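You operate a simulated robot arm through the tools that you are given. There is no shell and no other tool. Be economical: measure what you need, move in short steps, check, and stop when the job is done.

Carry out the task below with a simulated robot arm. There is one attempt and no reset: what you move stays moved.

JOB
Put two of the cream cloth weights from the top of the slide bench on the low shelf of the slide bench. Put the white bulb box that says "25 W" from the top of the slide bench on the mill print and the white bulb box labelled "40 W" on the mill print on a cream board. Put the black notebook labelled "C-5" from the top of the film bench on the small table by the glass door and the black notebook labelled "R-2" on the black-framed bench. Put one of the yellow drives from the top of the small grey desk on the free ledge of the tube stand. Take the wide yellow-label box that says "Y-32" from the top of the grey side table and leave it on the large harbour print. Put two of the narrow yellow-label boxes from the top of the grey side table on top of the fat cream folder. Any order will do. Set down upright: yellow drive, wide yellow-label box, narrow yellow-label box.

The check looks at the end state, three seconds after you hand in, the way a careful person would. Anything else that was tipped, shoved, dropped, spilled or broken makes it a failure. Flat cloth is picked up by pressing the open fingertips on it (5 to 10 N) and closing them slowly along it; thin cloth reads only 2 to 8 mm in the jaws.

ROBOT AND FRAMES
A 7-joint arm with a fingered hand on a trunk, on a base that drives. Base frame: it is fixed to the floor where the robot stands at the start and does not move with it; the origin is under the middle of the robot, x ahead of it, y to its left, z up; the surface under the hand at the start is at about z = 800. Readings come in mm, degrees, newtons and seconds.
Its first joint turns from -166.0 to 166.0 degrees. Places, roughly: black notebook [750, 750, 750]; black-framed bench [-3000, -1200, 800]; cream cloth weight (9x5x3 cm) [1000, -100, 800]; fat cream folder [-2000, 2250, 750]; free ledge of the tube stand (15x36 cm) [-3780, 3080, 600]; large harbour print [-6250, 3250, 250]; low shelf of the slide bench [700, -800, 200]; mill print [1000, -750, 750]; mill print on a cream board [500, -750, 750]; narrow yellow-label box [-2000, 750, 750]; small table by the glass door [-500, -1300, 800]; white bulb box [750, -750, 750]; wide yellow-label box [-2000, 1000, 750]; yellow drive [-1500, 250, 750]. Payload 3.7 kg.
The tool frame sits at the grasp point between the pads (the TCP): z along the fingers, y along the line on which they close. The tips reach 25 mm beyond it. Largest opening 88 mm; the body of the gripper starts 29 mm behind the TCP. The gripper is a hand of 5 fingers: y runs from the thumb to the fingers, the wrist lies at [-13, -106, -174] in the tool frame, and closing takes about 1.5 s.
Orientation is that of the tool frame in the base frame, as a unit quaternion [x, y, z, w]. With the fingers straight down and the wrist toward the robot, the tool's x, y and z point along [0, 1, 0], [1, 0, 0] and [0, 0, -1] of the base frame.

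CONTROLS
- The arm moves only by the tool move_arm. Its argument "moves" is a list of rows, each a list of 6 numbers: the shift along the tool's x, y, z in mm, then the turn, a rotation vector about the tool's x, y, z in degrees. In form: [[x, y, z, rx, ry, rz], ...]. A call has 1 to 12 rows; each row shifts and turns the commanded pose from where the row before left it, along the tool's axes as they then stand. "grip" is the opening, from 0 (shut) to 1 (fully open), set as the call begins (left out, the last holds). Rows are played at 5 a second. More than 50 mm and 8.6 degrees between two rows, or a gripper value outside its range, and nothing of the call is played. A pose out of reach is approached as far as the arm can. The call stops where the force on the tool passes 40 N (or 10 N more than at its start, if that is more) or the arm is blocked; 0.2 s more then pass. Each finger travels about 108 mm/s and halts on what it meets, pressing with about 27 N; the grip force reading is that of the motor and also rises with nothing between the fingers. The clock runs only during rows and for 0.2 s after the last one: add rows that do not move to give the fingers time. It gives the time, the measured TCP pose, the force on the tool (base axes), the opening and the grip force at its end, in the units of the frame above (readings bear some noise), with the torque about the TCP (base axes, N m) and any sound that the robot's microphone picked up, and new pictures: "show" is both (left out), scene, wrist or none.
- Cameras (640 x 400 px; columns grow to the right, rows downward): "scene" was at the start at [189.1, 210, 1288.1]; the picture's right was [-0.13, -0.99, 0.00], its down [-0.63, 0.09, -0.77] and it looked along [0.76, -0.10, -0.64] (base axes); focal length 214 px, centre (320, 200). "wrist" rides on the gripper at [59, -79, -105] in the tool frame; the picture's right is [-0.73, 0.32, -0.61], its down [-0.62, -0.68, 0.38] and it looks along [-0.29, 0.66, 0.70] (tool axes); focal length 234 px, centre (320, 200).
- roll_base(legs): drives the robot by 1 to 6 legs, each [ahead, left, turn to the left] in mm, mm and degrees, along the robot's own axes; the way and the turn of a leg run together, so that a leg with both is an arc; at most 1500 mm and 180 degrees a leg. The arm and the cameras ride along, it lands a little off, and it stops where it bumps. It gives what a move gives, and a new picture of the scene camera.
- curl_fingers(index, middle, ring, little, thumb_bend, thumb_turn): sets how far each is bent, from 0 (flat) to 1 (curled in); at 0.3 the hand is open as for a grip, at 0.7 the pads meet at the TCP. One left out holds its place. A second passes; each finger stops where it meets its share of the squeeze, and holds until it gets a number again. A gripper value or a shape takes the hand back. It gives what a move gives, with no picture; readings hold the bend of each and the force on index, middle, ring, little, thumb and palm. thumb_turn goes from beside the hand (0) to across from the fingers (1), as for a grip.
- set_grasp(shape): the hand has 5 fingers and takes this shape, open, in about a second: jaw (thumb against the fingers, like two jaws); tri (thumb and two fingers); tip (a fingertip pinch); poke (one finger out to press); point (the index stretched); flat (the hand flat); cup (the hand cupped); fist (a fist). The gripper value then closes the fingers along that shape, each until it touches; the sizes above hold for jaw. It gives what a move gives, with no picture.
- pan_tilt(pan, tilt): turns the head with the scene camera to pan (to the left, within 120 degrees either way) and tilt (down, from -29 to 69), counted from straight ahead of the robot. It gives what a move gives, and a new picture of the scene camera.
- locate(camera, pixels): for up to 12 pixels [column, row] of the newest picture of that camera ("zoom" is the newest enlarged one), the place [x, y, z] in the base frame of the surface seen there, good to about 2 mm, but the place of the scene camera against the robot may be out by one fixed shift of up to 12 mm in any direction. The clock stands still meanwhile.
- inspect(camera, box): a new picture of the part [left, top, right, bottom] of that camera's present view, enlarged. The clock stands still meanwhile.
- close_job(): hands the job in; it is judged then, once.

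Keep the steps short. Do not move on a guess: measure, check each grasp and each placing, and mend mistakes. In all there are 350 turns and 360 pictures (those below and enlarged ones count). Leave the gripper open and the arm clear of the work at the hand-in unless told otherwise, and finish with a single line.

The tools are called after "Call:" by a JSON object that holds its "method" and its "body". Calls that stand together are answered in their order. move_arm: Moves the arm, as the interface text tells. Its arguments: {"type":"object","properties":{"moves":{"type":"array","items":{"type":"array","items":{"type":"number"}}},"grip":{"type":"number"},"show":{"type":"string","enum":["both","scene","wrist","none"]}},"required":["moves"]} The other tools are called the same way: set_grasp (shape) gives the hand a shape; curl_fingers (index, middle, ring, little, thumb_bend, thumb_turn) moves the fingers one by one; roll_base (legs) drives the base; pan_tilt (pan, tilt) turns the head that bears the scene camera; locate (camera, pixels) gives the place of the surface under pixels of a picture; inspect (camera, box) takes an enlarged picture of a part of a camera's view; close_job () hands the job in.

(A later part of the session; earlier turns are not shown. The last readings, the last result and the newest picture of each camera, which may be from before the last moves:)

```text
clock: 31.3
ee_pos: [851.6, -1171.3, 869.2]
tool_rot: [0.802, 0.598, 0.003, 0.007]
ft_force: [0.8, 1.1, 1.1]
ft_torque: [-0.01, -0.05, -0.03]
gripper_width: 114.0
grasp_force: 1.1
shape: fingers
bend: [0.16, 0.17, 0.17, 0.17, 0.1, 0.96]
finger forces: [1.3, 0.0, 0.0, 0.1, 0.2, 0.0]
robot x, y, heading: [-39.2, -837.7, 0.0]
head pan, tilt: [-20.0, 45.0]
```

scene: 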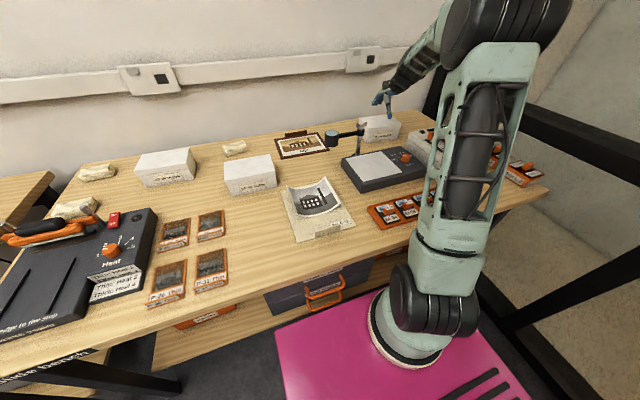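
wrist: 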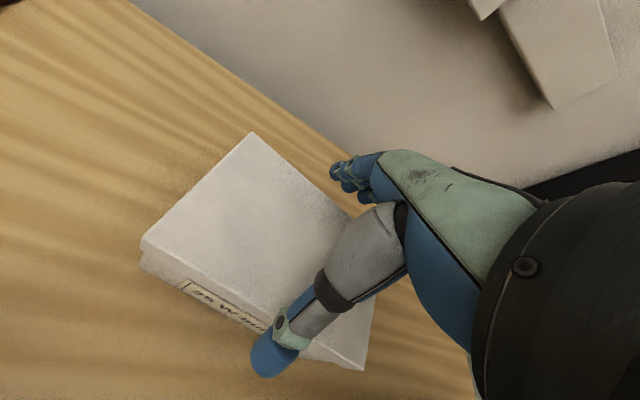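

Call:
{"method": "move_arm", "body": {"moves": [[0, 0, 0, 0, 0, 0], [0, 0, 0, 0, 0, 0], [0, 0, 0, 0, 0, 0], [0, 0, 0, 0, 0, 0], [0, 0, 0, 0, 0, 0], [0, 0, 0, 0, 0, 0]], "grip": 0, "show": "wrist"}}

Call:
{"method": "inspect", "body": {"camera": "scene", "box": [345, 85, 425, 149]}}

```text
clock: 32.7
ee_pos: [851.3, -1172.5, 870.7]
tool_rot: [0.801, 0.598, 0.004, 0.009]
ft_force: [11.8, -3.0, 32.2]
ft_torque: [-0.07, 0.06, 0.07]
gripper_width: 78.5
grasp_force: 27.2
shape: jaw
bend: [0.19, 0.28, 0.26, 0.29, 0.22, 0.97]
finger forces: [29.4, 12.4, 7.7, 3.2, 41.9, 0.1]
robot x, y, heading: [-36.9, -834.4, -0.1]
head pan, tilt: [-20.0, 45.0]
```

wrist: 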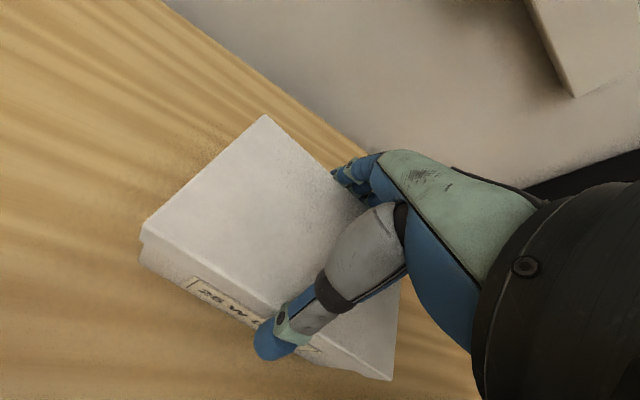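

```text
6.25 times, centred on (385, 117) of scene
```

zoom: 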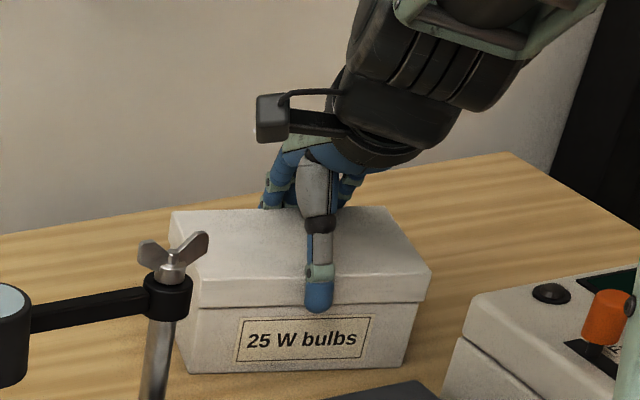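

Call:
{"method": "move_arm", "body": {"moves": [[0, 0, -3, 0, 0, 0], [0, 0, -3, 0, 0, 0], [0, 0, -3, 0, 0, 0], [0, 0, -3, 0, 0, 0], [0, 0, 0, 0, 0, 0]], "show": "none"}}

Call:
{"method": "inspect", "body": {"camera": "scene", "box": [345, 85, 425, 149]}}

```text
clock: 33.9
ee_pos: [852.2, -1171.0, 881.8]
tool_rot: [0.801, 0.598, 0.002, 0.006]
ft_force: [0.1, -0.4, -2.3]
ft_torque: [0.01, -0.03, -0.02]
gripper_width: 78.5
grasp_force: 26.9
shape: jaw
bend: [0.19, 0.28, 0.28, 0.3, 0.24, 0.96]
finger forces: [24.7, 11.4, 6.1, 2.0, 41.9, 0.0]
robot x, y, heading: [-37.5, -835.3, -0.0]
head pan, tilt: [-20.0, 45.0]
```

```text
6.25 times, centred on (385, 117) of scene
```

zoom: 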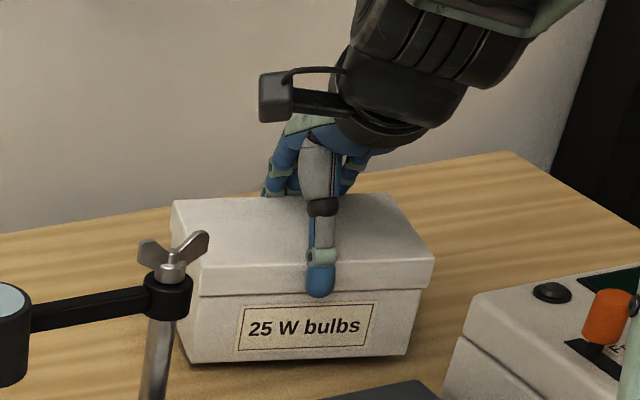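

Lifted — box hangs (≈2.3 N). Raise 130 mm, turn square, and carry to over the Mill print (911,-856).

Call:
{"method": "move_arm", "body": {"moves": [[0, 0, -43, 0, 0, 0], [0, 0, -43, 0, 0, 0], [0, 0, -43, 0, 0, 0], [0, 0, 0, 0, 0, -8.3], [0, 0, 0, 0, 0, -8.3], [0, 30, 0, 0, 0, 0], [0, 29, 0, 0, 0, 0], [0, 0, 0, 0, 0, 0]], "show": "scene"}}

```text
clock: 35.7
ee_pos: [911.0, -1167.7, 1011.5]
tool_rot: [0.707, 0.708, 0.002, 0.008]
ft_force: [0.1, -0.2, -2.7]
ft_torque: [0.0, 0.03, -0.01]
gripper_width: 79.0
grasp_force: 27.2
shape: jaw
bend: [0.2, 0.28, 0.28, 0.3, 0.24, 0.96]
finger forces: [25.8, 11.4, 6.1, 1.9, 42.0, 0.0]
robot x, y, heading: [-37.7, -836.3, 0.1]
head pan, tilt: [-20.0, 45.0]
```

scene: 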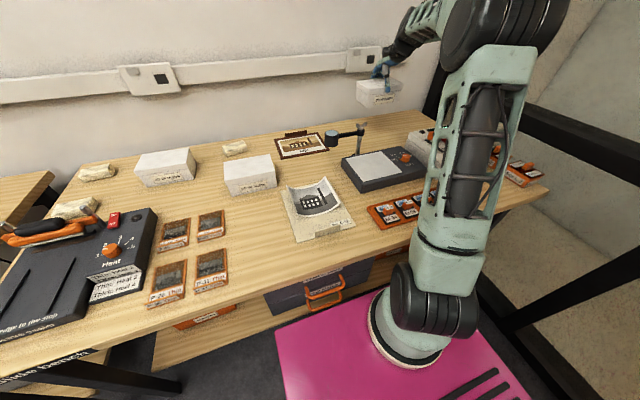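

Call:
{"method": "move_arm", "body": {"moves": [[44.5, 0, 0, 0, 0, 0], [44.5, 0, 0, 0, 0, 0], [44.5, 0, 0, 0, 0, 0], [44.5, 0, 0, 0, 0, 0], [44.5, 0, 0, 0, 0, 0], [44.5, 0, 0, 0, 0, 0], [44.5, 0, 0, 0, 0, 0], [0, 0, 40, 0, 0, 0], [0, 0, 40, 0, 0, 0], [0, 0, 0, 0, 0, 0]]}}

```text
clock: 37.9
ee_pos: [910.7, -856.8, 927.5]
tool_rot: [0.707, 0.707, 0.003, 0.008]
ft_force: [-0.1, -0.4, -3.0]
ft_torque: [-0.01, 0.02, 0.0]
gripper_width: 78.3
grasp_force: 27.0
shape: jaw
bend: [0.2, 0.28, 0.28, 0.31, 0.24, 0.96]
finger forces: [26.4, 11.3, 6.1, 2.1, 41.8, 0.0]
robot x, y, heading: [-40.9, -834.5, -0.1]
head pan, tilt: [-20.0, 45.0]
```

scene: 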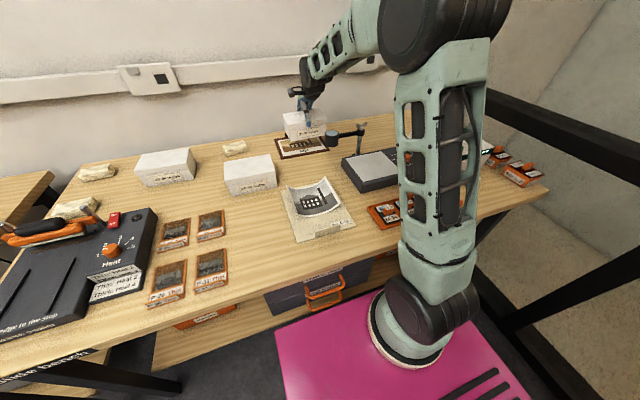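
wrist: 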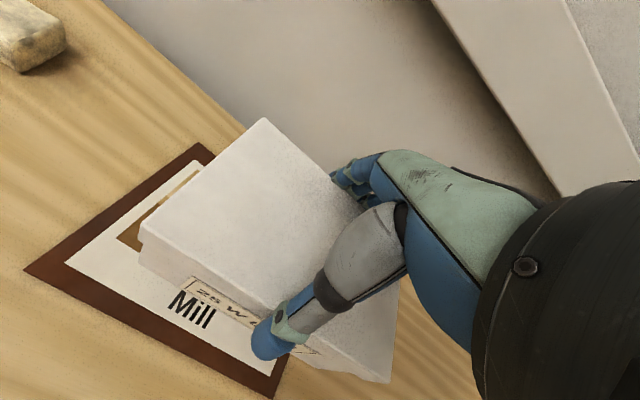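

Call:
{"method": "locate", "body": {"camera": "wrist", "pixels": [[265, 120], [142, 238], [390, 380], [26, 270], [275, 395], [205, 145], [140, 262], [30, 272]]}}

Call:
{"method": "inspect", "body": {"camera": "scene", "box": [260, 90, 360, 170]}}

```text
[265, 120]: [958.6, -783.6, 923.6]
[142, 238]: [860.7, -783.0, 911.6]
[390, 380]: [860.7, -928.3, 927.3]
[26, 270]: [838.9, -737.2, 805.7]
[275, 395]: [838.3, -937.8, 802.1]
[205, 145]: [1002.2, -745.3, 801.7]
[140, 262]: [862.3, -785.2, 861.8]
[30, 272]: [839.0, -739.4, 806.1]
```

```text
5.00 times, centred on (310, 130) of scene
```

zoom: 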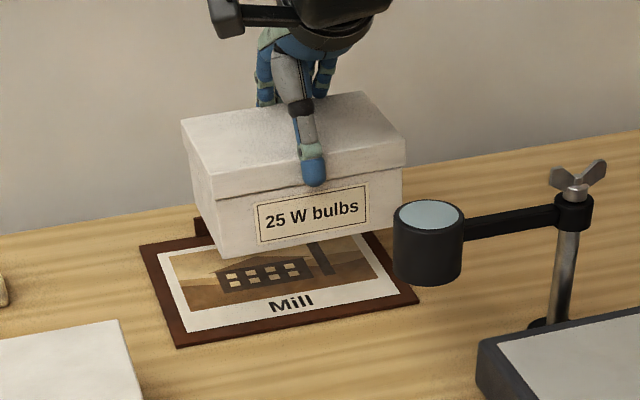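

Shift 18 mm left, 4 mm ahead to centre on the print, then lower.

Call:
{"method": "move_arm", "body": {"moves": [[17, 4, 0, 0, 0, 0], [0, 0, 20, 0, 0, 0], [0, 0, 14, 0, 0, 0], [0, 0, 5, 0, 0, 0], [0, 0, 4, 0, 0, 0], [0, 0, 0, 0, 0, 0]], "show": "none"}}

Call:
{"method": "inspect", "body": {"camera": "scene", "box": [260, 90, 360, 170]}}

```text
clock: 39.3
ee_pos: [914.8, -842.7, 885.4]
tool_rot: [0.707, 0.707, 0.002, 0.008]
ft_force: [0.2, -0.4, -1.8]
ft_torque: [-0.01, 0.01, -0.01]
gripper_width: 78.7
grasp_force: 27.1
shape: jaw
bend: [0.2, 0.28, 0.28, 0.31, 0.24, 0.96]
finger forces: [26.3, 11.3, 6.1, 2.1, 41.7, 0.0]
robot x, y, heading: [-41.1, -838.9, -0.1]
head pan, tilt: [-20.0, 45.0]
```

```text
5.00 times, centred on (310, 130) of scene
```

zoom: 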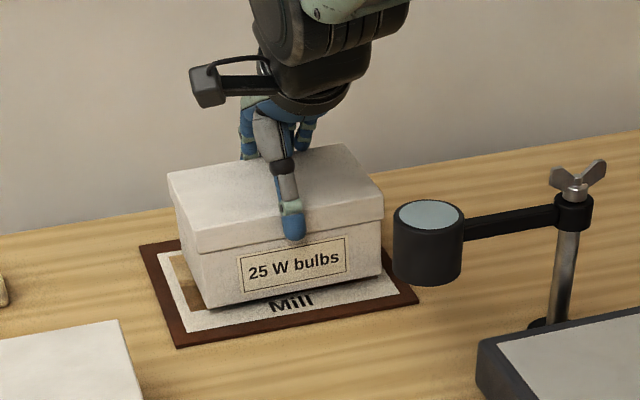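

Still hovering a few mm. Lower in 3 mm steps until contact.

Call:
{"method": "move_arm", "body": {"moves": [[0, 0, 3, 0, 0, 0], [0, 0, 3, 0, 0, 0], [0, 0, 2, 0, 0, 0], [0, 0, 0, 0, 0, 0]], "show": "none"}}

```text
clock: 40.3
ee_pos: [914.6, -842.1, 877.9]
tool_rot: [0.707, 0.707, 0.002, 0.007]
ft_force: [-0.7, 0.4, -1.3]
ft_torque: [0.07, -0.06, -0.04]
gripper_width: 78.7
grasp_force: 27.1
shape: jaw
bend: [0.2, 0.28, 0.28, 0.31, 0.24, 0.96]
finger forces: [26.7, 11.3, 6.2, 1.4, 41.8, 0.1]
robot x, y, heading: [-37.4, -833.9, -0.1]
head pan, tilt: [-20.0, 45.0]
```

Call:
{"method": "move_arm", "body": {"moves": [[0, 0, 1.5, 0, 0, 0], [0, 0, 1.5, 0, 0, 0], [0, 0, 0, 0, 0, 0]], "show": "none"}}

Call:
{"method": "inspect", "body": {"camera": "scene", "box": [260, 90, 360, 170]}}

```text
clock: 41.1
ee_pos: [915.4, -843.6, 877.7]
tool_rot: [0.708, 0.706, 0.003, 0.009]
ft_force: [-4.2, -0.6, 12.4]
ft_torque: [-0.01, -0.43, 0.05]
gripper_width: 78.7
grasp_force: 27.1
shape: jaw
bend: [0.19, 0.29, 0.28, 0.31, 0.23, 0.96]
finger forces: [27.9, 11.0, 6.1, 2.4, 44.2, 0.0]
robot x, y, heading: [-35.7, -837.4, 0.0]
head pan, tilt: [-20.0, 45.0]
```

```text
5.00 times, centred on (310, 130) of scene
```

zoom: 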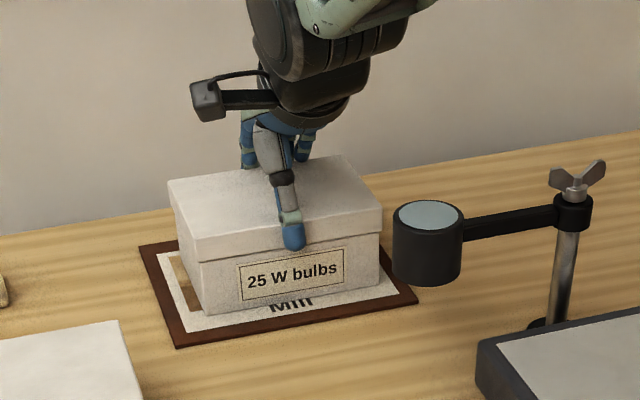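

On the print (12 N). Open fingers wide and lift clear.

Call:
{"method": "curl_fingers", "body": {"index": 0.1, "middle": 0.1, "ring": 0.1, "little": 0.1, "thumb_bend": 0.05}}

Call:
{"method": "move_arm", "body": {"moves": [[0, 0, -30, 0, 0, 0], [0, 0, -45, 0, 0, 0], [0, 0, -45, 0, 0, 0], [0, 0, -20, 0, 0, 0], [0, 0, 0, 0, 0, 0]], "show": "scene"}}

```text
clock: 42.1
ee_pos: [915.5, -842.6, 874.9]
tool_rot: [0.707, 0.707, 0.002, 0.007]
ft_force: [-0.3, 1.0, -0.9]
ft_torque: [0.0, -0.02, -0.02]
gripper_width: 121.5
grasp_force: 0.1
shape: fingers
bend: [0.1, 0.1, 0.1, 0.1, 0.05, 1.0]
finger forces: [0.0, 0.0, 0.1, 0.0, 0.3, 0.0]
robot x, y, heading: [-40.8, -838.4, 0.2]
head pan, tilt: [-20.0, 45.0]
```

```text
clock: 43.3
ee_pos: [910.8, -842.5, 1016.8]
tool_rot: [0.707, 0.707, 0.002, 0.007]
ft_force: [-0.8, 0.0, 0.8]
ft_torque: [-0.04, -0.03, 0.04]
gripper_width: 121.7
grasp_force: 0.0
shape: fingers
bend: [0.1, 0.1, 0.1, 0.1, 0.05, 1.0]
finger forces: [0.0, 0.1, 0.0, 0.0, 0.0, 0.0]
robot x, y, heading: [-38.4, -838.0, 0.1]
head pan, tilt: [-20.0, 45.0]
```

scene: 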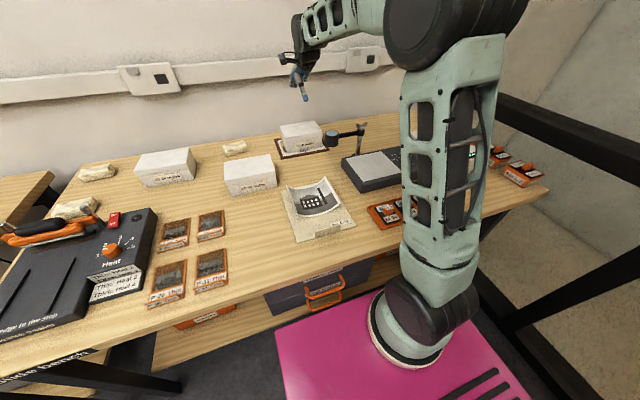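

25 W placed. Next the 40 W box at ≈(880,-362): drive left 280.

Call:
{"method": "roll_base", "body": {"legs": [[0, 280, 0]]}}

Call:
{"method": "move_arm", "body": {"moves": [[45, -12, 0, 0, 0, 0], [45, -12, 0, 0, 0, 0], [45, -12, 0, 0, 0, 0], [30, -12, 0, 0, 0, 0], [0, 0, 0, 0, 0, 0]], "show": "wrist"}}

```text
clock: 45.3
ee_pos: [910.8, -565.8, 1017.1]
tool_rot: [0.707, 0.707, 0.002, 0.007]
ft_force: [-0.3, 0.4, 0.3]
ft_torque: [0.04, 0.04, 0.01]
gripper_width: 121.4
grasp_force: 0.0
shape: fingers
bend: [0.1, 0.1, 0.1, 0.1, 0.05, 1.0]
finger forces: [0.0, 0.0, 0.0, 0.0, 0.0, 0.1]
robot x, y, heading: [-38.7, -560.5, 0.1]
head pan, tilt: [-20.0, 45.0]
```

scene: 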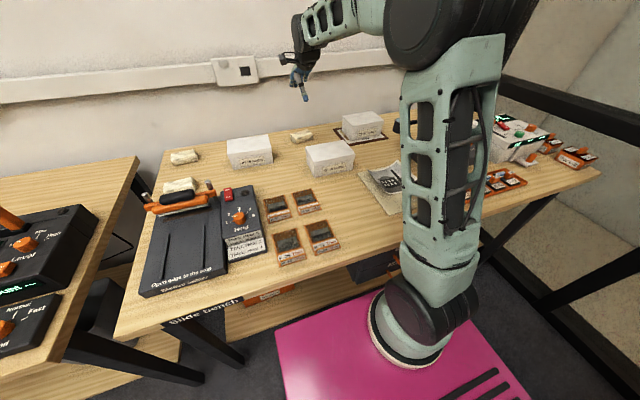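

```text
clock: 46.5
ee_pos: [862.7, -399.7, 1014.4]
tool_rot: [0.707, 0.707, 0.003, 0.008]
ft_force: [-0.1, -0.1, 0.2]
ft_torque: [0.0, 0.02, -0.03]
gripper_width: 121.3
grasp_force: 0.0
shape: fingers
bend: [0.1, 0.1, 0.1, 0.1, 0.05, 1.0]
finger forces: [0.0, 0.1, 0.0, 0.0, 0.1, 0.1]
robot x, y, heading: [-39.6, -559.6, -0.0]
head pan, tilt: [-20.0, 45.0]
```

wrist: 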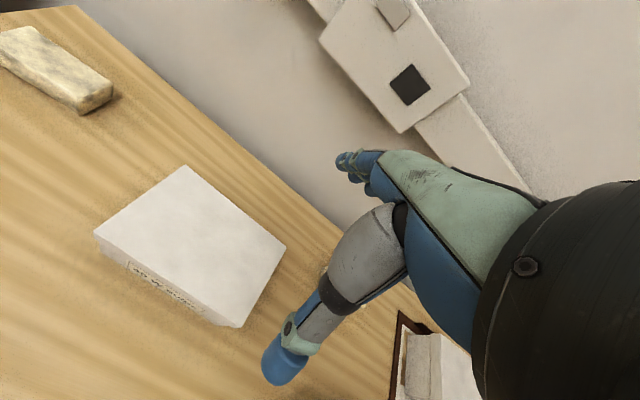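

Call:
{"method": "locate", "body": {"camera": "wrist", "pixels": [[187, 169], [282, 240], [232, 322], [98, 236], [190, 240], [35, 30], [112, 92], [82, 105], [2, 60]]}}

```text
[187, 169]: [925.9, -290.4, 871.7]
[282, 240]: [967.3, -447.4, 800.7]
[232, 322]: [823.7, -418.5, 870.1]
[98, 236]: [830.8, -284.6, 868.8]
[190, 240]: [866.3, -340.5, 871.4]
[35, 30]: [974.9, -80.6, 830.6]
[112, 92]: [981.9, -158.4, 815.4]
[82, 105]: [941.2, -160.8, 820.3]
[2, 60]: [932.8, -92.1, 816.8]
```

Box centre (874,-359), yaw -3.5°. Set fingers to the opening that worked, move over and down to z≈894.

Call:
{"method": "curl_fingers", "body": {"index": 0.17, "middle": 0.17, "ring": 0.17, "little": 0.17, "thumb_bend": 0.1}}

Call:
{"method": "move_arm", "body": {"moves": [[20, 5.7, 0, 0, 0, 0], [20, 5.7, 0, 0, 0, 3.5], [0, 0, 40, 0, 0, 0], [0, 0, 40, 0, 0, 0], [0, 0, 40, 0, 0, 0], [0, 0, 0, 0, 0, 0]], "show": "wrist"}}

```text
clock: 47.5
ee_pos: [862.5, -399.3, 1015.1]
tool_rot: [0.707, 0.707, 0.003, 0.007]
ft_force: [-0.3, 0.3, -0.2]
ft_torque: [-0.03, 0.02, -0.06]
gripper_width: 112.8
grasp_force: 0.1
shape: fingers
bend: [0.17, 0.17, 0.17, 0.17, 0.1, 1.0]
finger forces: [0.0, 0.0, 0.1, 0.0, 0.0, 0.1]
robot x, y, heading: [-38.3, -558.5, -0.1]
head pan, tilt: [-20.0, 45.0]
```

```text
clock: 48.9
ee_pos: [874.0, -363.0, 894.3]
tool_rot: [0.729, 0.684, 0.003, 0.007]
ft_force: [-0.7, -0.8, -0.3]
ft_torque: [-0.02, -0.01, 0.0]
gripper_width: 112.8
grasp_force: 0.0
shape: fingers
bend: [0.17, 0.17, 0.17, 0.17, 0.1, 1.0]
finger forces: [0.1, 0.1, 0.1, 0.0, 0.1, 0.0]
robot x, y, heading: [-37.2, -561.3, -0.1]
head pan, tilt: [-20.0, 45.0]
```

wrist: 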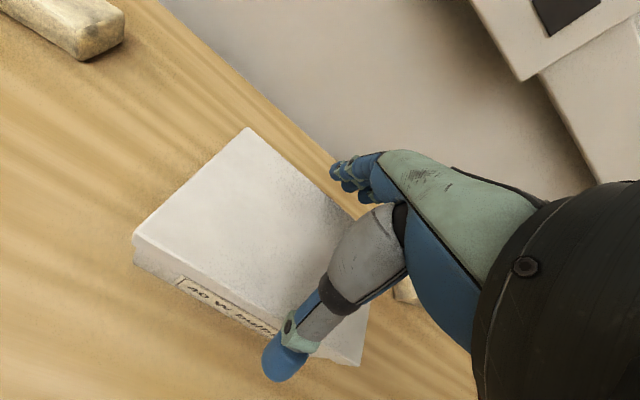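

Call:
{"method": "move_arm", "body": {"moves": [[3, 0, 8, 0, 0, 0], [0, 0, 8, 0, 0, 0], [0, 0, 8, 0, 0, 0], [0, 0, 0, 0, 0, 0]], "show": "none"}}

```text
clock: 49.9
ee_pos: [876.7, -359.4, 870.1]
tool_rot: [0.728, 0.685, 0.002, 0.008]
ft_force: [0.1, -0.1, 3.2]
ft_torque: [0.04, 0.09, -0.01]
gripper_width: 113.0
grasp_force: 1.2
shape: fingers
bend: [0.17, 0.17, 0.17, 0.17, 0.08, 1.0]
finger forces: [0.3, 0.0, 0.0, 0.0, 2.1, 0.1]
robot x, y, heading: [-37.9, -561.8, -0.2]
head pan, tilt: [-20.0, 45.0]
```

Light touch only. Shift 2 mm back and close with the jaw grip.

Call:
{"method": "move_arm", "body": {"moves": [[0, -2, 0, 0, 0, 0], [0, 0, 0, 0, 0, 0], [0, 0, 0, 0, 0, 0], [0, 0, 0, 0, 0, 0], [0, 0, 0, 0, 0, 0], [0, 0, 0, 0, 0, 0], [0, 0, -3, 0, 0, 0], [0, 0, -3, 0, 0, 0], [0, 0, -3, 0, 0, 0], [0, 0, -3, 0, 0, 0], [0, 0, 0, 0, 0, 0]], "grip": 0, "show": "wrist"}}

Call:
{"method": "inspect", "body": {"camera": "scene", "box": [200, 100, 300, 180]}}

```text
clock: 52.3
ee_pos: [873.9, -359.8, 881.8]
tool_rot: [0.728, 0.685, 0.003, 0.007]
ft_force: [-1.1, -0.5, -2.1]
ft_torque: [0.01, 0.03, -0.01]
gripper_width: 78.9
grasp_force: 26.5
shape: jaw
bend: [0.19, 0.29, 0.28, 0.3, 0.21, 0.96]
finger forces: [24.9, 10.8, 5.5, 2.0, 40.7, 0.0]
robot x, y, heading: [-36.7, -557.0, -0.1]
head pan, tilt: [-20.0, 45.0]
```

wrist: 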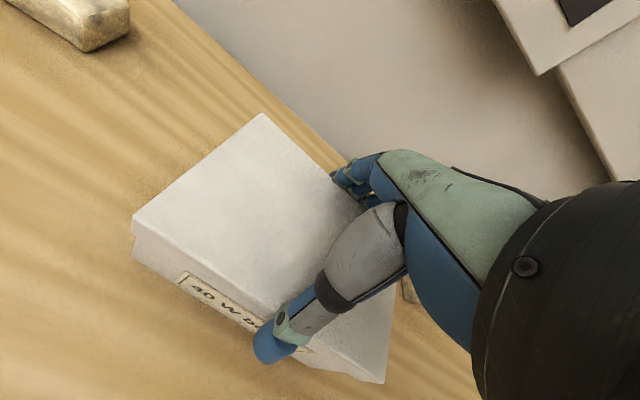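

```text
5.00 times, centred on (250, 140) of scene
```

zoom: 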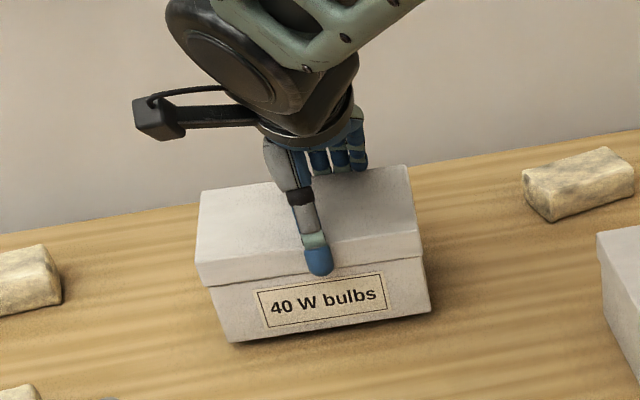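

Held. Raise and carry toward the cream board print (~(597,-800)), then look.

Call:
{"method": "move_arm", "body": {"moves": [[0, 0, -45, 0, 0, 0], [0, 0, -45, 0, 0, 0], [0, 0, -40, 0, 0, 0], [0, 0, 0, 0, 0, 0]], "show": "none"}}

Call:
{"method": "move_arm", "body": {"moves": [[-43, -30, 0, 0, 0, 0], [-43, -30, 0, 0, 0, 0], [-43, -30, 0, 0, 0, 0], [-43, -30, 0, 0, 0, 0], [-43, -30, 0, 0, 0, 0], [-43, -30, 0, 0, 0, 0], [-43, -30, 0, 0, 0, 0], [-43, -30, 0, 0, 0, 0], [0, 0, 0, 0, 0, 0]], "show": "wrist"}}

Call:
{"method": "pan_tilt", "body": {"pan": -10, "tilt": 50}}

```text
clock: 53.3
ee_pos: [871.5, -357.2, 1009.7]
tool_rot: [0.729, 0.685, 0.003, 0.008]
ft_force: [0.1, -0.2, -3.4]
ft_torque: [-0.06, 0.01, -0.01]
gripper_width: 78.8
grasp_force: 27.1
shape: jaw
bend: [0.19, 0.29, 0.28, 0.3, 0.21, 0.96]
finger forces: [25.2, 10.9, 5.5, 2.1, 40.7, 0.0]
robot x, y, heading: [-38.4, -558.2, -0.2]
head pan, tilt: [-20.0, 45.0]
```

```text
refused: row 1 steps farther than a row can; nothing moved
```

```text
clock: 54.0
ee_pos: [871.4, -358.0, 1010.9]
tool_rot: [0.729, 0.685, 0.003, 0.008]
ft_force: [1.0, -0.9, -2.1]
ft_torque: [-0.02, 0.0, -0.01]
gripper_width: 78.8
grasp_force: 27.7
shape: jaw
bend: [0.19, 0.29, 0.28, 0.3, 0.21, 0.96]
finger forces: [25.2, 11.0, 5.5, 2.0, 40.6, 0.0]
robot x, y, heading: [-32.6, -557.2, -0.1]
head pan, tilt: [-10.0, 50.0]
```

scene: 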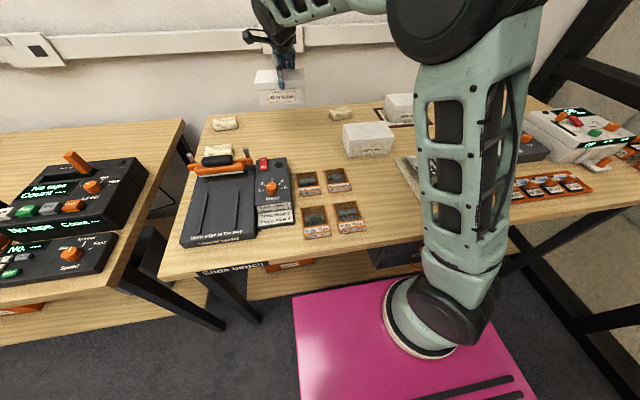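

Call:
{"method": "move_arm", "body": {"moves": [[-41.5, -22.7, 0, 0, 0, 0], [-41.5, -22.7, 0, 0, 0, 0], [-41.5, -22.7, 0, 0, 0, 0], [-41.5, -22.7, 0, 0, 0, 0], [-41.5, -22.7, 0, 0, 0, 0], [-41.5, -22.7, 0, 0, 0, 0], [-41.5, -22.7, 0, 0, 0, 0], [-41.5, -22.7, 0, 0, 0, 0], [-41.5, -22.7, 0, 0, 0, 0], [-41.5, -22.7, 0, 0, 0, 0], [-41.5, -22.7, 0, 0, 0, 0], [0, 0, 0, 0, 0, 0]]}}

```text
clock: 56.6
ee_pos: [595.7, -797.1, 1007.8]
tool_rot: [0.728, 0.685, 0.002, 0.007]
ft_force: [0.0, 0.2, -2.1]
ft_torque: [0.0, -0.01, -0.02]
gripper_width: 78.9
grasp_force: 27.0
shape: jaw
bend: [0.2, 0.29, 0.28, 0.31, 0.21, 0.96]
finger forces: [26.7, 10.8, 5.3, 2.2, 40.2, 0.0]
robot x, y, heading: [-37.6, -560.0, -0.0]
head pan, tilt: [-10.0, 50.0]
```

scene: 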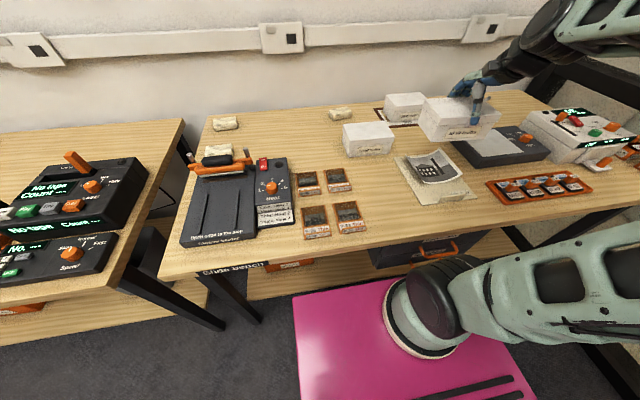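
wrist: 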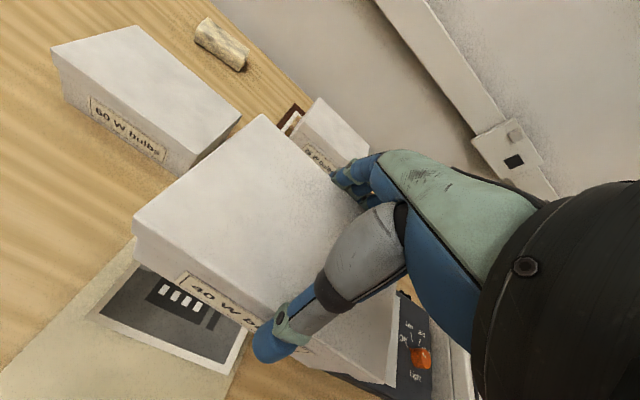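

Nice clear scene view now. Measure the curled print.

Call:
{"method": "inspect", "body": {"camera": "scene", "box": [385, 90, 515, 210]}}

Call:
{"method": "locate", "body": {"camera": "scene", "pixels": [[405, 157], [447, 150], [467, 178], [428, 184], [437, 166], [452, 165], [420, 160], [430, 172]]}}

```text
3.33 times, centred on (450, 150) of scene
```

zoom: 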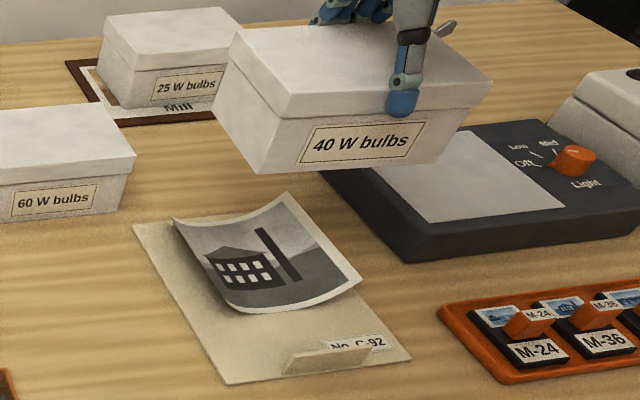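

```text
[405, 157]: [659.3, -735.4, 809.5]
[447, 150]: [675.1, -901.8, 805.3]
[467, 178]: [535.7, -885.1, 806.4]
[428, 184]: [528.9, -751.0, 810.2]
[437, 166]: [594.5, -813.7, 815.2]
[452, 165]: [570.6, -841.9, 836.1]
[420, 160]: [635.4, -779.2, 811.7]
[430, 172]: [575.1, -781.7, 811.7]
```

Call:
{"method": "locate", "body": {"camera": "zoom", "pixels": [[400, 255], [330, 180], [172, 222], [285, 196], [358, 281], [250, 308], [135, 226], [225, 382], [409, 358], [385, 300], [265, 250], [310, 240]]}}

```text
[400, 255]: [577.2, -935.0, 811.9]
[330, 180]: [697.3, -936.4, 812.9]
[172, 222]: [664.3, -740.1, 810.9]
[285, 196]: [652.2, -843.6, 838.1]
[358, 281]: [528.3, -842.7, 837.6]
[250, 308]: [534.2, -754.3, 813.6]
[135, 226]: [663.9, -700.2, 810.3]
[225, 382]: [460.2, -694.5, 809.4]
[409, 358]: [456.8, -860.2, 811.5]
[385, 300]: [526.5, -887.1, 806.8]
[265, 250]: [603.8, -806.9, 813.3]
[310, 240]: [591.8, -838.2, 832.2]
```

Print centre ≈(597,-795). Lower 100 mm, then finely.

Call:
{"method": "move_arm", "body": {"moves": [[4, 1, 0, 0, 0, 0], [0, 0, 35, 0, 0, 0], [0, 0, 35, 0, 0, 0], [0, 0, 30, 0, 0, 0], [0, 0, 10, 0, 0, 0], [0, 0, 0, 0, 0, 0]], "show": "none"}}

Call:
{"method": "inspect", "body": {"camera": "scene", "box": [385, 90, 515, 210]}}

```text
clock: 58.0
ee_pos: [598.7, -794.6, 899.3]
tool_rot: [0.728, 0.685, 0.003, 0.008]
ft_force: [-0.1, 0.4, -2.0]
ft_torque: [-0.01, -0.01, 0.01]
gripper_width: 79.0
grasp_force: 27.2
shape: jaw
bend: [0.2, 0.29, 0.28, 0.31, 0.21, 0.96]
finger forces: [26.7, 10.8, 5.4, 2.1, 39.8, 0.1]
robot x, y, heading: [-39.3, -560.6, 0.2]
head pan, tilt: [-10.0, 50.0]
```

```text
3.33 times, centred on (450, 150) of scene
```

zoom: 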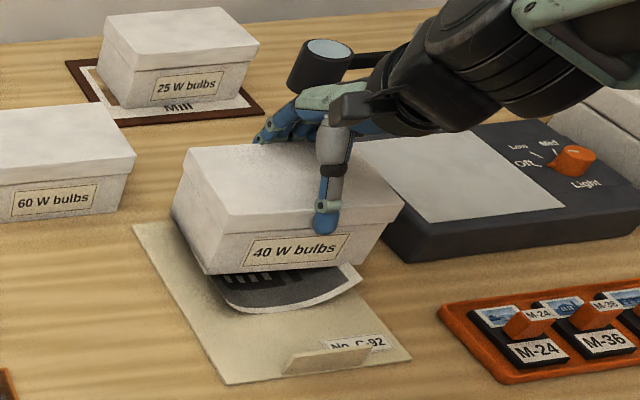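

Call:
{"method": "move_arm", "body": {"moves": [[0, 0, 5, 0, 0, 0], [0, 0, 5, 0, 0, 0], [0, 0, 4, 0, 0, 0], [0, 0, 3, 0, 0, 0], [0, 0, 3, 0, 0, 0], [0, 0, 0, 0, 0, 0]], "show": "none"}}

Call:
{"method": "inspect", "body": {"camera": "scene", "box": [385, 90, 515, 210]}}

```text
clock: 59.4
ee_pos: [600.2, -795.6, 880.0]
tool_rot: [0.728, 0.685, 0.003, 0.007]
ft_force: [0.9, 0.4, -2.3]
ft_torque: [-0.01, -0.02, 0.05]
gripper_width: 78.7
grasp_force: 27.1
shape: jaw
bend: [0.2, 0.29, 0.28, 0.31, 0.21, 0.96]
finger forces: [26.6, 10.7, 5.2, 2.1, 39.7, 0.0]
robot x, y, heading: [-37.6, -561.1, -0.1]
head pan, tilt: [-10.0, 50.0]
```

```text
3.33 times, centred on (450, 150) of scene
```

zoom: 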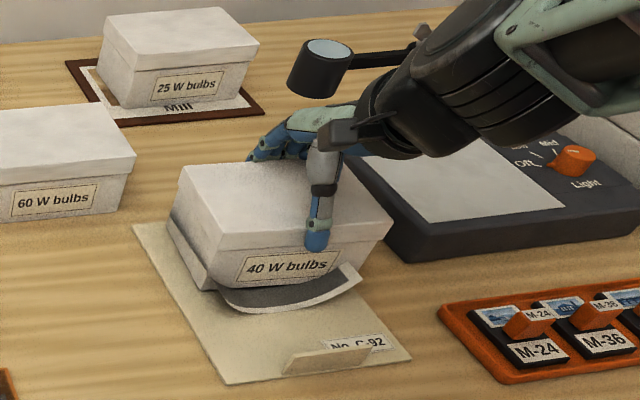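

Call:
{"method": "move_arm", "body": {"moves": [[0, 0, 2, 0, 0, 0], [0, 0, 2, 0, 0, 0], [0, 0, 1.5, 0, 0, 0], [0, 0, 0, 0, 0, 0]], "show": "none"}}

```text
clock: 60.4
ee_pos: [599.9, -795.3, 877.5]
tool_rot: [0.728, 0.685, 0.003, 0.009]
ft_force: [-0.4, 1.0, 12.0]
ft_torque: [-0.02, -0.49, 0.06]
gripper_width: 79.0
grasp_force: 26.7
shape: jaw
bend: [0.2, 0.29, 0.28, 0.31, 0.21, 0.96]
finger forces: [28.1, 10.9, 5.9, 2.6, 40.2, 0.0]
robot x, y, heading: [-38.2, -557.5, 0.0]
head pan, tilt: [-10.0, 50.0]
```

Touchdown (12 N). Release and lift.

Call:
{"method": "curl_fingers", "body": {"index": 0.1, "middle": 0.1, "ring": 0.1, "little": 0.1, "thumb_bend": 0.05}}

Call:
{"method": "move_arm", "body": {"moves": [[0, 0, -30, 0, 0, 0], [0, 0, -45, 0, 0, 0], [0, 0, -45, 0, 0, 0], [0, 0, -20, 0, 0, 0], [0, 0, 0, 0, 0, 0]], "show": "scene"}}

```text
clock: 61.4
ee_pos: [598.1, -795.1, 875.4]
tool_rot: [0.728, 0.685, 0.003, 0.008]
ft_force: [-0.3, -0.2, -0.2]
ft_torque: [-0.01, 0.01, 0.01]
gripper_width: 121.1
grasp_force: 0.0
shape: fingers
bend: [0.1, 0.1, 0.1, 0.1, 0.05, 1.0]
finger forces: [0.0, 0.1, 0.0, 0.1, 0.1, 0.0]
robot x, y, heading: [-36.8, -558.0, -0.0]
head pan, tilt: [-10.0, 50.0]
```

```text
clock: 62.6
ee_pos: [595.3, -793.2, 1015.3]
tool_rot: [0.728, 0.686, 0.002, 0.007]
ft_force: [0.2, 0.3, -0.1]
ft_torque: [0.0, -0.01, -0.01]
gripper_width: 121.3
grasp_force: 0.0
shape: fingers
bend: [0.1, 0.1, 0.1, 0.1, 0.05, 1.0]
finger forces: [0.1, 0.1, 0.0, 0.0, 0.0, 0.0]
robot x, y, heading: [-34.8, -562.0, -0.1]
head pan, tilt: [-10.0, 50.0]
```

scene: 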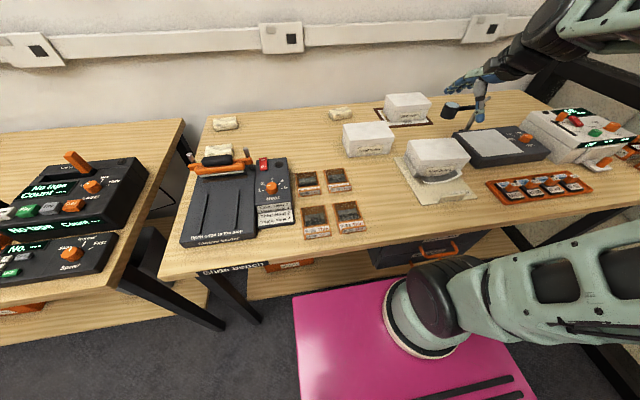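

Now the weights. Look at the low shelf: measure points and zoom.

Call:
{"method": "inspect", "body": {"camera": "scene", "box": [180, 220, 500, 340]}}

Call:
{"method": "locate", "body": {"camera": "scene", "pixels": [[250, 285], [280, 290], [330, 283], [350, 262], [340, 278], [285, 264], [310, 260], [400, 255], [372, 262], [470, 246], [250, 298], [242, 262]]}}

```text
2.00 times, centred on (340, 280) of scene
```

zoom: 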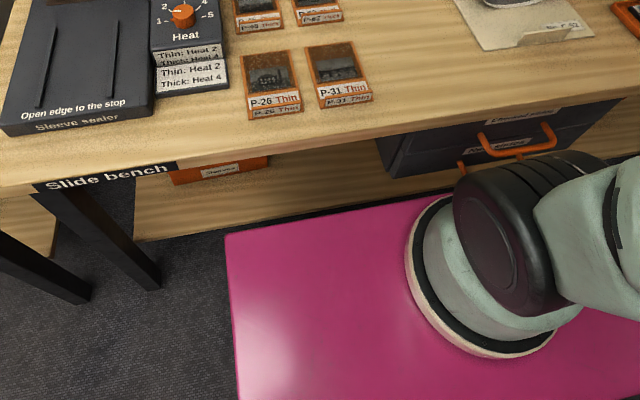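

```text
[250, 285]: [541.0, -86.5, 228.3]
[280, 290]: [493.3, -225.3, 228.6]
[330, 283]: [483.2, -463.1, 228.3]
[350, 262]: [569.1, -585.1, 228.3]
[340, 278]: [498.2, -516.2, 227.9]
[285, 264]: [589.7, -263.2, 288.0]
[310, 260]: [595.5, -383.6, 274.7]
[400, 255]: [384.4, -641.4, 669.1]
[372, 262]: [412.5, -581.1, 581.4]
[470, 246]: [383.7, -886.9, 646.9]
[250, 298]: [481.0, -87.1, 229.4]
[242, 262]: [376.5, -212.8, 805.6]
```

Shelf z≈228, front edge x≈480, free near y -400…-560. First fetch weight A at ≈(948,-580).

Call:
{"method": "move_arm", "body": {"moves": [[26, 32.8, 0, 0, 0, -0.5], [26, 32.8, 0, 0, 0, -0.5], [26, 32.8, 0, 0, 0, -0.5], [26, 32.8, 0, 0, 0, -0.5], [26, 32.8, 0, 0, 0, -0.5], [26, 32.8, 0, 0, 0, -0.5], [26, 32.8, 0, 0, 0, -0.5], [26, 32.8, 0, 0, 0, 0], [0, 0, 0, 0, 0, 0]], "grip": 1, "show": "wrist"}}

```text
clock: 64.6
ee_pos: [868.9, -593.8, 1019.0]
tool_rot: [0.707, 0.707, 0.002, 0.008]
ft_force: [0.9, 0.8, -0.9]
ft_torque: [0.01, 0.01, 0.0]
gripper_width: 88.1
grasp_force: 0.2
shape: jaw
bend: [0.3, 0.3, 0.3, 0.3, 0.3, 0.98]
finger forces: [0.1, 0.0, 0.0, 0.0, 0.1, 0.0]
robot x, y, heading: [-37.5, -563.0, -0.1]
head pan, tilt: [-10.0, 50.0]
```

wrist: 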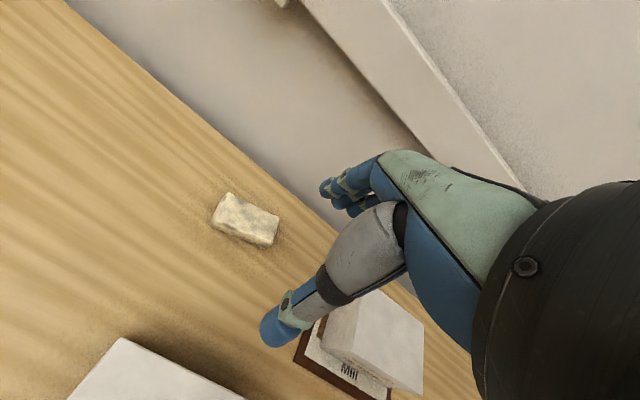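

Call:
{"method": "locate", "body": {"camera": "wrist", "pixels": [[228, 193], [278, 218], [271, 245], [213, 222], [245, 215], [218, 215], [265, 235]]}}

```text
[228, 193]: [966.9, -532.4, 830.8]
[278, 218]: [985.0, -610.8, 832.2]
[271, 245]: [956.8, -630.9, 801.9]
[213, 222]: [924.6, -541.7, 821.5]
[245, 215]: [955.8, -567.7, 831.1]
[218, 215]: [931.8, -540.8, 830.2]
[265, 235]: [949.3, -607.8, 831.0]
```

Weight A centre (956,-575), yaw +13°, top 831. Align and descend to z≈850 first.

Call:
{"method": "move_arm", "body": {"moves": [[0, 0, 0, 0, 0, -6.5], [0, 0, 0, 0, 0, -6.5], [-1, 45, 0, 0, 0, 0], [0, 44, 0, 0, 0, 0], [0, 0, 45, 0, 0, 0], [0, 0, 45, 0, 0, 0], [0, 0, 45, 0, 0, 0], [0, 0, 34, 0, 0, 0], [0, 0, 0, 0, 0, 0]], "show": "wrist"}}

Call:
{"method": "inspect", "body": {"camera": "scene", "box": [290, 70, 390, 150]}}

```text
clock: 66.6
ee_pos: [954.2, -575.4, 848.5]
tool_rot: [0.622, 0.783, 0.001, 0.008]
ft_force: [-0.1, 0.1, 0.0]
ft_torque: [0.0, 0.03, 0.03]
gripper_width: 87.8
grasp_force: 0.1
shape: jaw
bend: [0.3, 0.3, 0.3, 0.3, 0.3, 0.98]
finger forces: [0.0, 0.1, 0.0, 0.1, 0.0, 0.1]
robot x, y, heading: [-36.9, -557.9, -0.1]
head pan, tilt: [-10.0, 50.0]
```

wrist: 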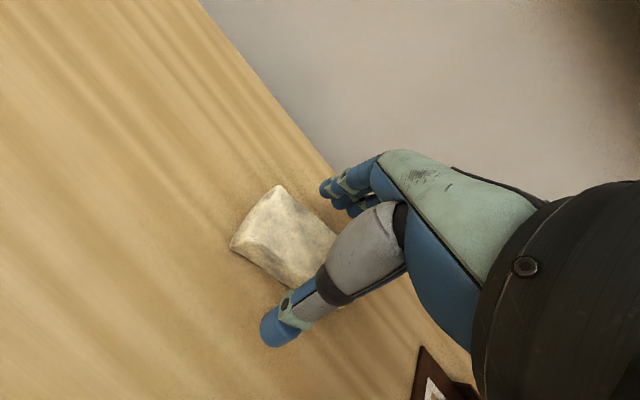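

```text
5.00 times, centred on (340, 110) of scene
```

zoom: 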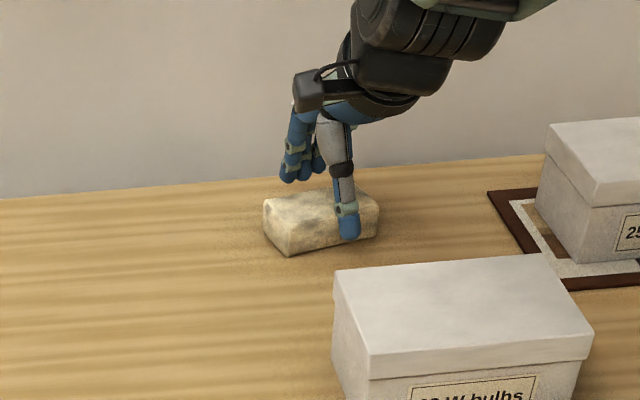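

Fits. Down 15 mm and close.

Call:
{"method": "move_arm", "body": {"moves": [[0, 0, 8, 0, 0, 0], [0, 0, 7, 0, 0, 0], [0, 0, 0, 0, 0, 0]], "show": "none"}}

Call:
{"method": "move_arm", "body": {"moves": [[0, 0, 0, 0, 0, 0], [0, 0, 0, 0, 0, 0], [0, 0, 0, 0, 0, 0], [0, 0, 0, 0, 0, 0], [0, 0, 0, 0, 0, 0], [0, 0, 0, 0, 0, 0], [0, 0, 0, 0, 0, 0], [0, 0, -20, 0, 0, 0], [0, 0, -20, 0, 0, 0], [0, 0, 0, 0, 0, 0]], "grip": 0, "show": "wrist"}}

```text
clock: 67.4
ee_pos: [954.4, -576.3, 834.9]
tool_rot: [0.622, 0.783, 0.001, 0.007]
ft_force: [0.3, -0.1, -1.0]
ft_torque: [-0.01, -0.01, 0.02]
gripper_width: 88.0
grasp_force: 0.1
shape: jaw
bend: [0.3, 0.3, 0.3, 0.3, 0.3, 0.98]
finger forces: [0.1, 0.0, 0.0, 0.1, 0.0, 0.0]
robot x, y, heading: [-35.5, -561.2, 0.0]
head pan, tilt: [-10.0, 50.0]
```

```text
clock: 69.6
ee_pos: [952.8, -575.9, 874.6]
tool_rot: [0.623, 0.782, 0.001, 0.008]
ft_force: [0.2, 0.4, -5.0]
ft_torque: [0.01, 0.03, -0.01]
gripper_width: 44.0
grasp_force: 27.2
shape: jaw
bend: [0.74, 0.43, 0.4, 0.42, 0.72, 0.99]
finger forces: [13.6, 6.5, 3.1, 1.5, 24.8, 0.0]
robot x, y, heading: [-37.8, -557.5, -0.0]
head pan, tilt: [-10.0, 50.0]
```

wrist: 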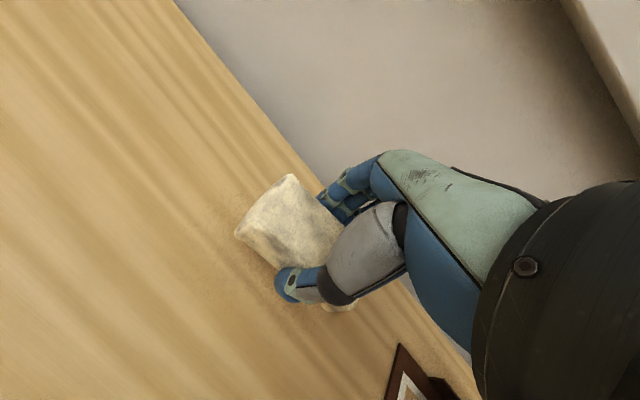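

Weight A held (≈0.5 kg). Raise, square, retract, then back off the base.

Call:
{"method": "move_arm", "body": {"moves": [[0, 0, -45, 0, 0, 0], [0, 0, -45, 0, 0, 0], [0, 0, -45, 0, 0, 0], [0, 0, 0, 0, 0, 6.5], [0, 0, 0, 0, 0, 6.5], [15, -45, 0, 0, 0, 0], [15, -45, 0, 0, 0, 0], [15, -45, 0, 0, 0, 0], [15, -45, 0, 0, 0, 0], [15, -45, 0, 0, 0, 0], [0, 0, 0, 0, 0, 0]], "show": "none"}}

Call:
{"method": "roll_base", "body": {"legs": [[-390, 0, 0]]}}

```text
clock: 72.0
ee_pos: [727.3, -501.7, 1008.0]
tool_rot: [0.707, 0.707, 0.003, 0.007]
ft_force: [-0.1, 0.1, -3.9]
ft_torque: [-0.01, 0.01, -0.02]
gripper_width: 43.6
grasp_force: 26.6
shape: jaw
bend: [0.74, 0.43, 0.41, 0.42, 0.72, 0.98]
finger forces: [13.7, 6.4, 3.1, 1.6, 25.1, 0.0]
robot x, y, heading: [-38.8, -557.3, -0.1]
head pan, tilt: [-10.0, 50.0]
```

```text
clock: 74.5
ee_pos: [327.5, -503.5, 1008.9]
tool_rot: [0.708, 0.706, 0.003, 0.007]
ft_force: [-0.6, -0.4, -3.8]
ft_torque: [-0.02, 0.0, 0.02]
gripper_width: 44.0
grasp_force: 26.4
shape: jaw
bend: [0.74, 0.43, 0.41, 0.42, 0.72, 0.98]
finger forces: [13.7, 6.6, 3.2, 1.6, 25.2, 0.0]
robot x, y, heading: [-438.5, -556.8, -0.3]
head pan, tilt: [-10.0, 50.0]
```

scene: 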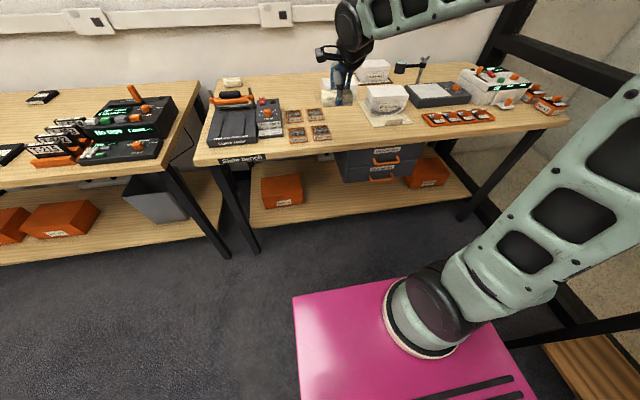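

Call:
{"method": "locate", "body": {"camera": "scene", "pixels": [[262, 207], [303, 203], [301, 173], [263, 178], [320, 205], [340, 190], [352, 180], [345, 160], [350, 215], [330, 180], [255, 160], [375, 205]]}}

Call:
{"method": "inspect", "body": {"camera": "scene", "box": [200, 130, 480, 260]}}

```text
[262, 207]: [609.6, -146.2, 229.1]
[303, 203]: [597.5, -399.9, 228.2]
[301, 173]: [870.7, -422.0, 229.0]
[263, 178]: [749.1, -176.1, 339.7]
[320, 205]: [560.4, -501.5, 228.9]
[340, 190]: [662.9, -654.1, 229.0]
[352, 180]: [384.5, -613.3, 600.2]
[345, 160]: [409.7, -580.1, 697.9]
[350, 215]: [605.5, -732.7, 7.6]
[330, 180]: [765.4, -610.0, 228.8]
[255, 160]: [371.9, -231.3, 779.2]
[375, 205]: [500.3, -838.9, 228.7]
```

```text
2.29 times, centred on (340, 195) of scene
```

zoom: 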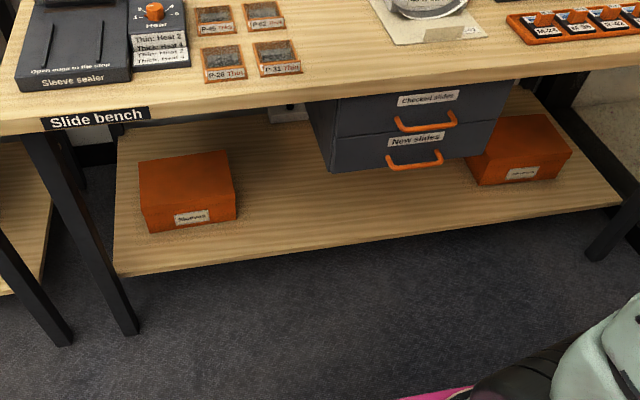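

Free shelf spot around (540,-505). Draw back to x≈240, then lower in front of the bench.

Call:
{"method": "move_arm", "body": {"moves": [[0, -45, 0, 0, 0, 0], [0, -43, 0, 0, 0, 0], [0, 0, 45, 0, 0, 0], [0, 0, 45, 0, 0, 0], [0, 0, 45, 0, 0, 0], [0, 0, 45, 0, 0, 0], [0, 0, 45, 0, 0, 0], [0, 0, 45, 0, 0, 0], [0, 0, 0, 0, 0, 0]], "show": "scene"}}

```text
clock: 76.5
ee_pos: [240.4, -506.8, 734.5]
tool_rot: [0.708, 0.706, 0.002, 0.008]
ft_force: [-0.3, 0.0, -4.3]
ft_torque: [0.03, 0.02, -0.01]
gripper_width: 44.0
grasp_force: 27.0
shape: jaw
bend: [0.74, 0.43, 0.41, 0.42, 0.72, 0.98]
finger forces: [13.5, 6.3, 3.2, 1.6, 24.8, 0.0]
robot x, y, heading: [-439.8, -558.7, -0.3]
head pan, tilt: [-10.0, 50.0]
```

scene: 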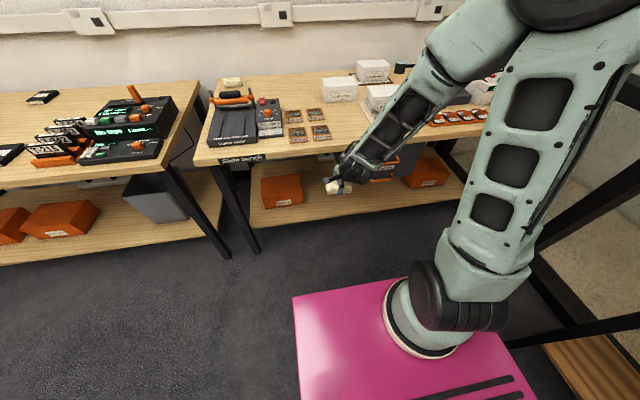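

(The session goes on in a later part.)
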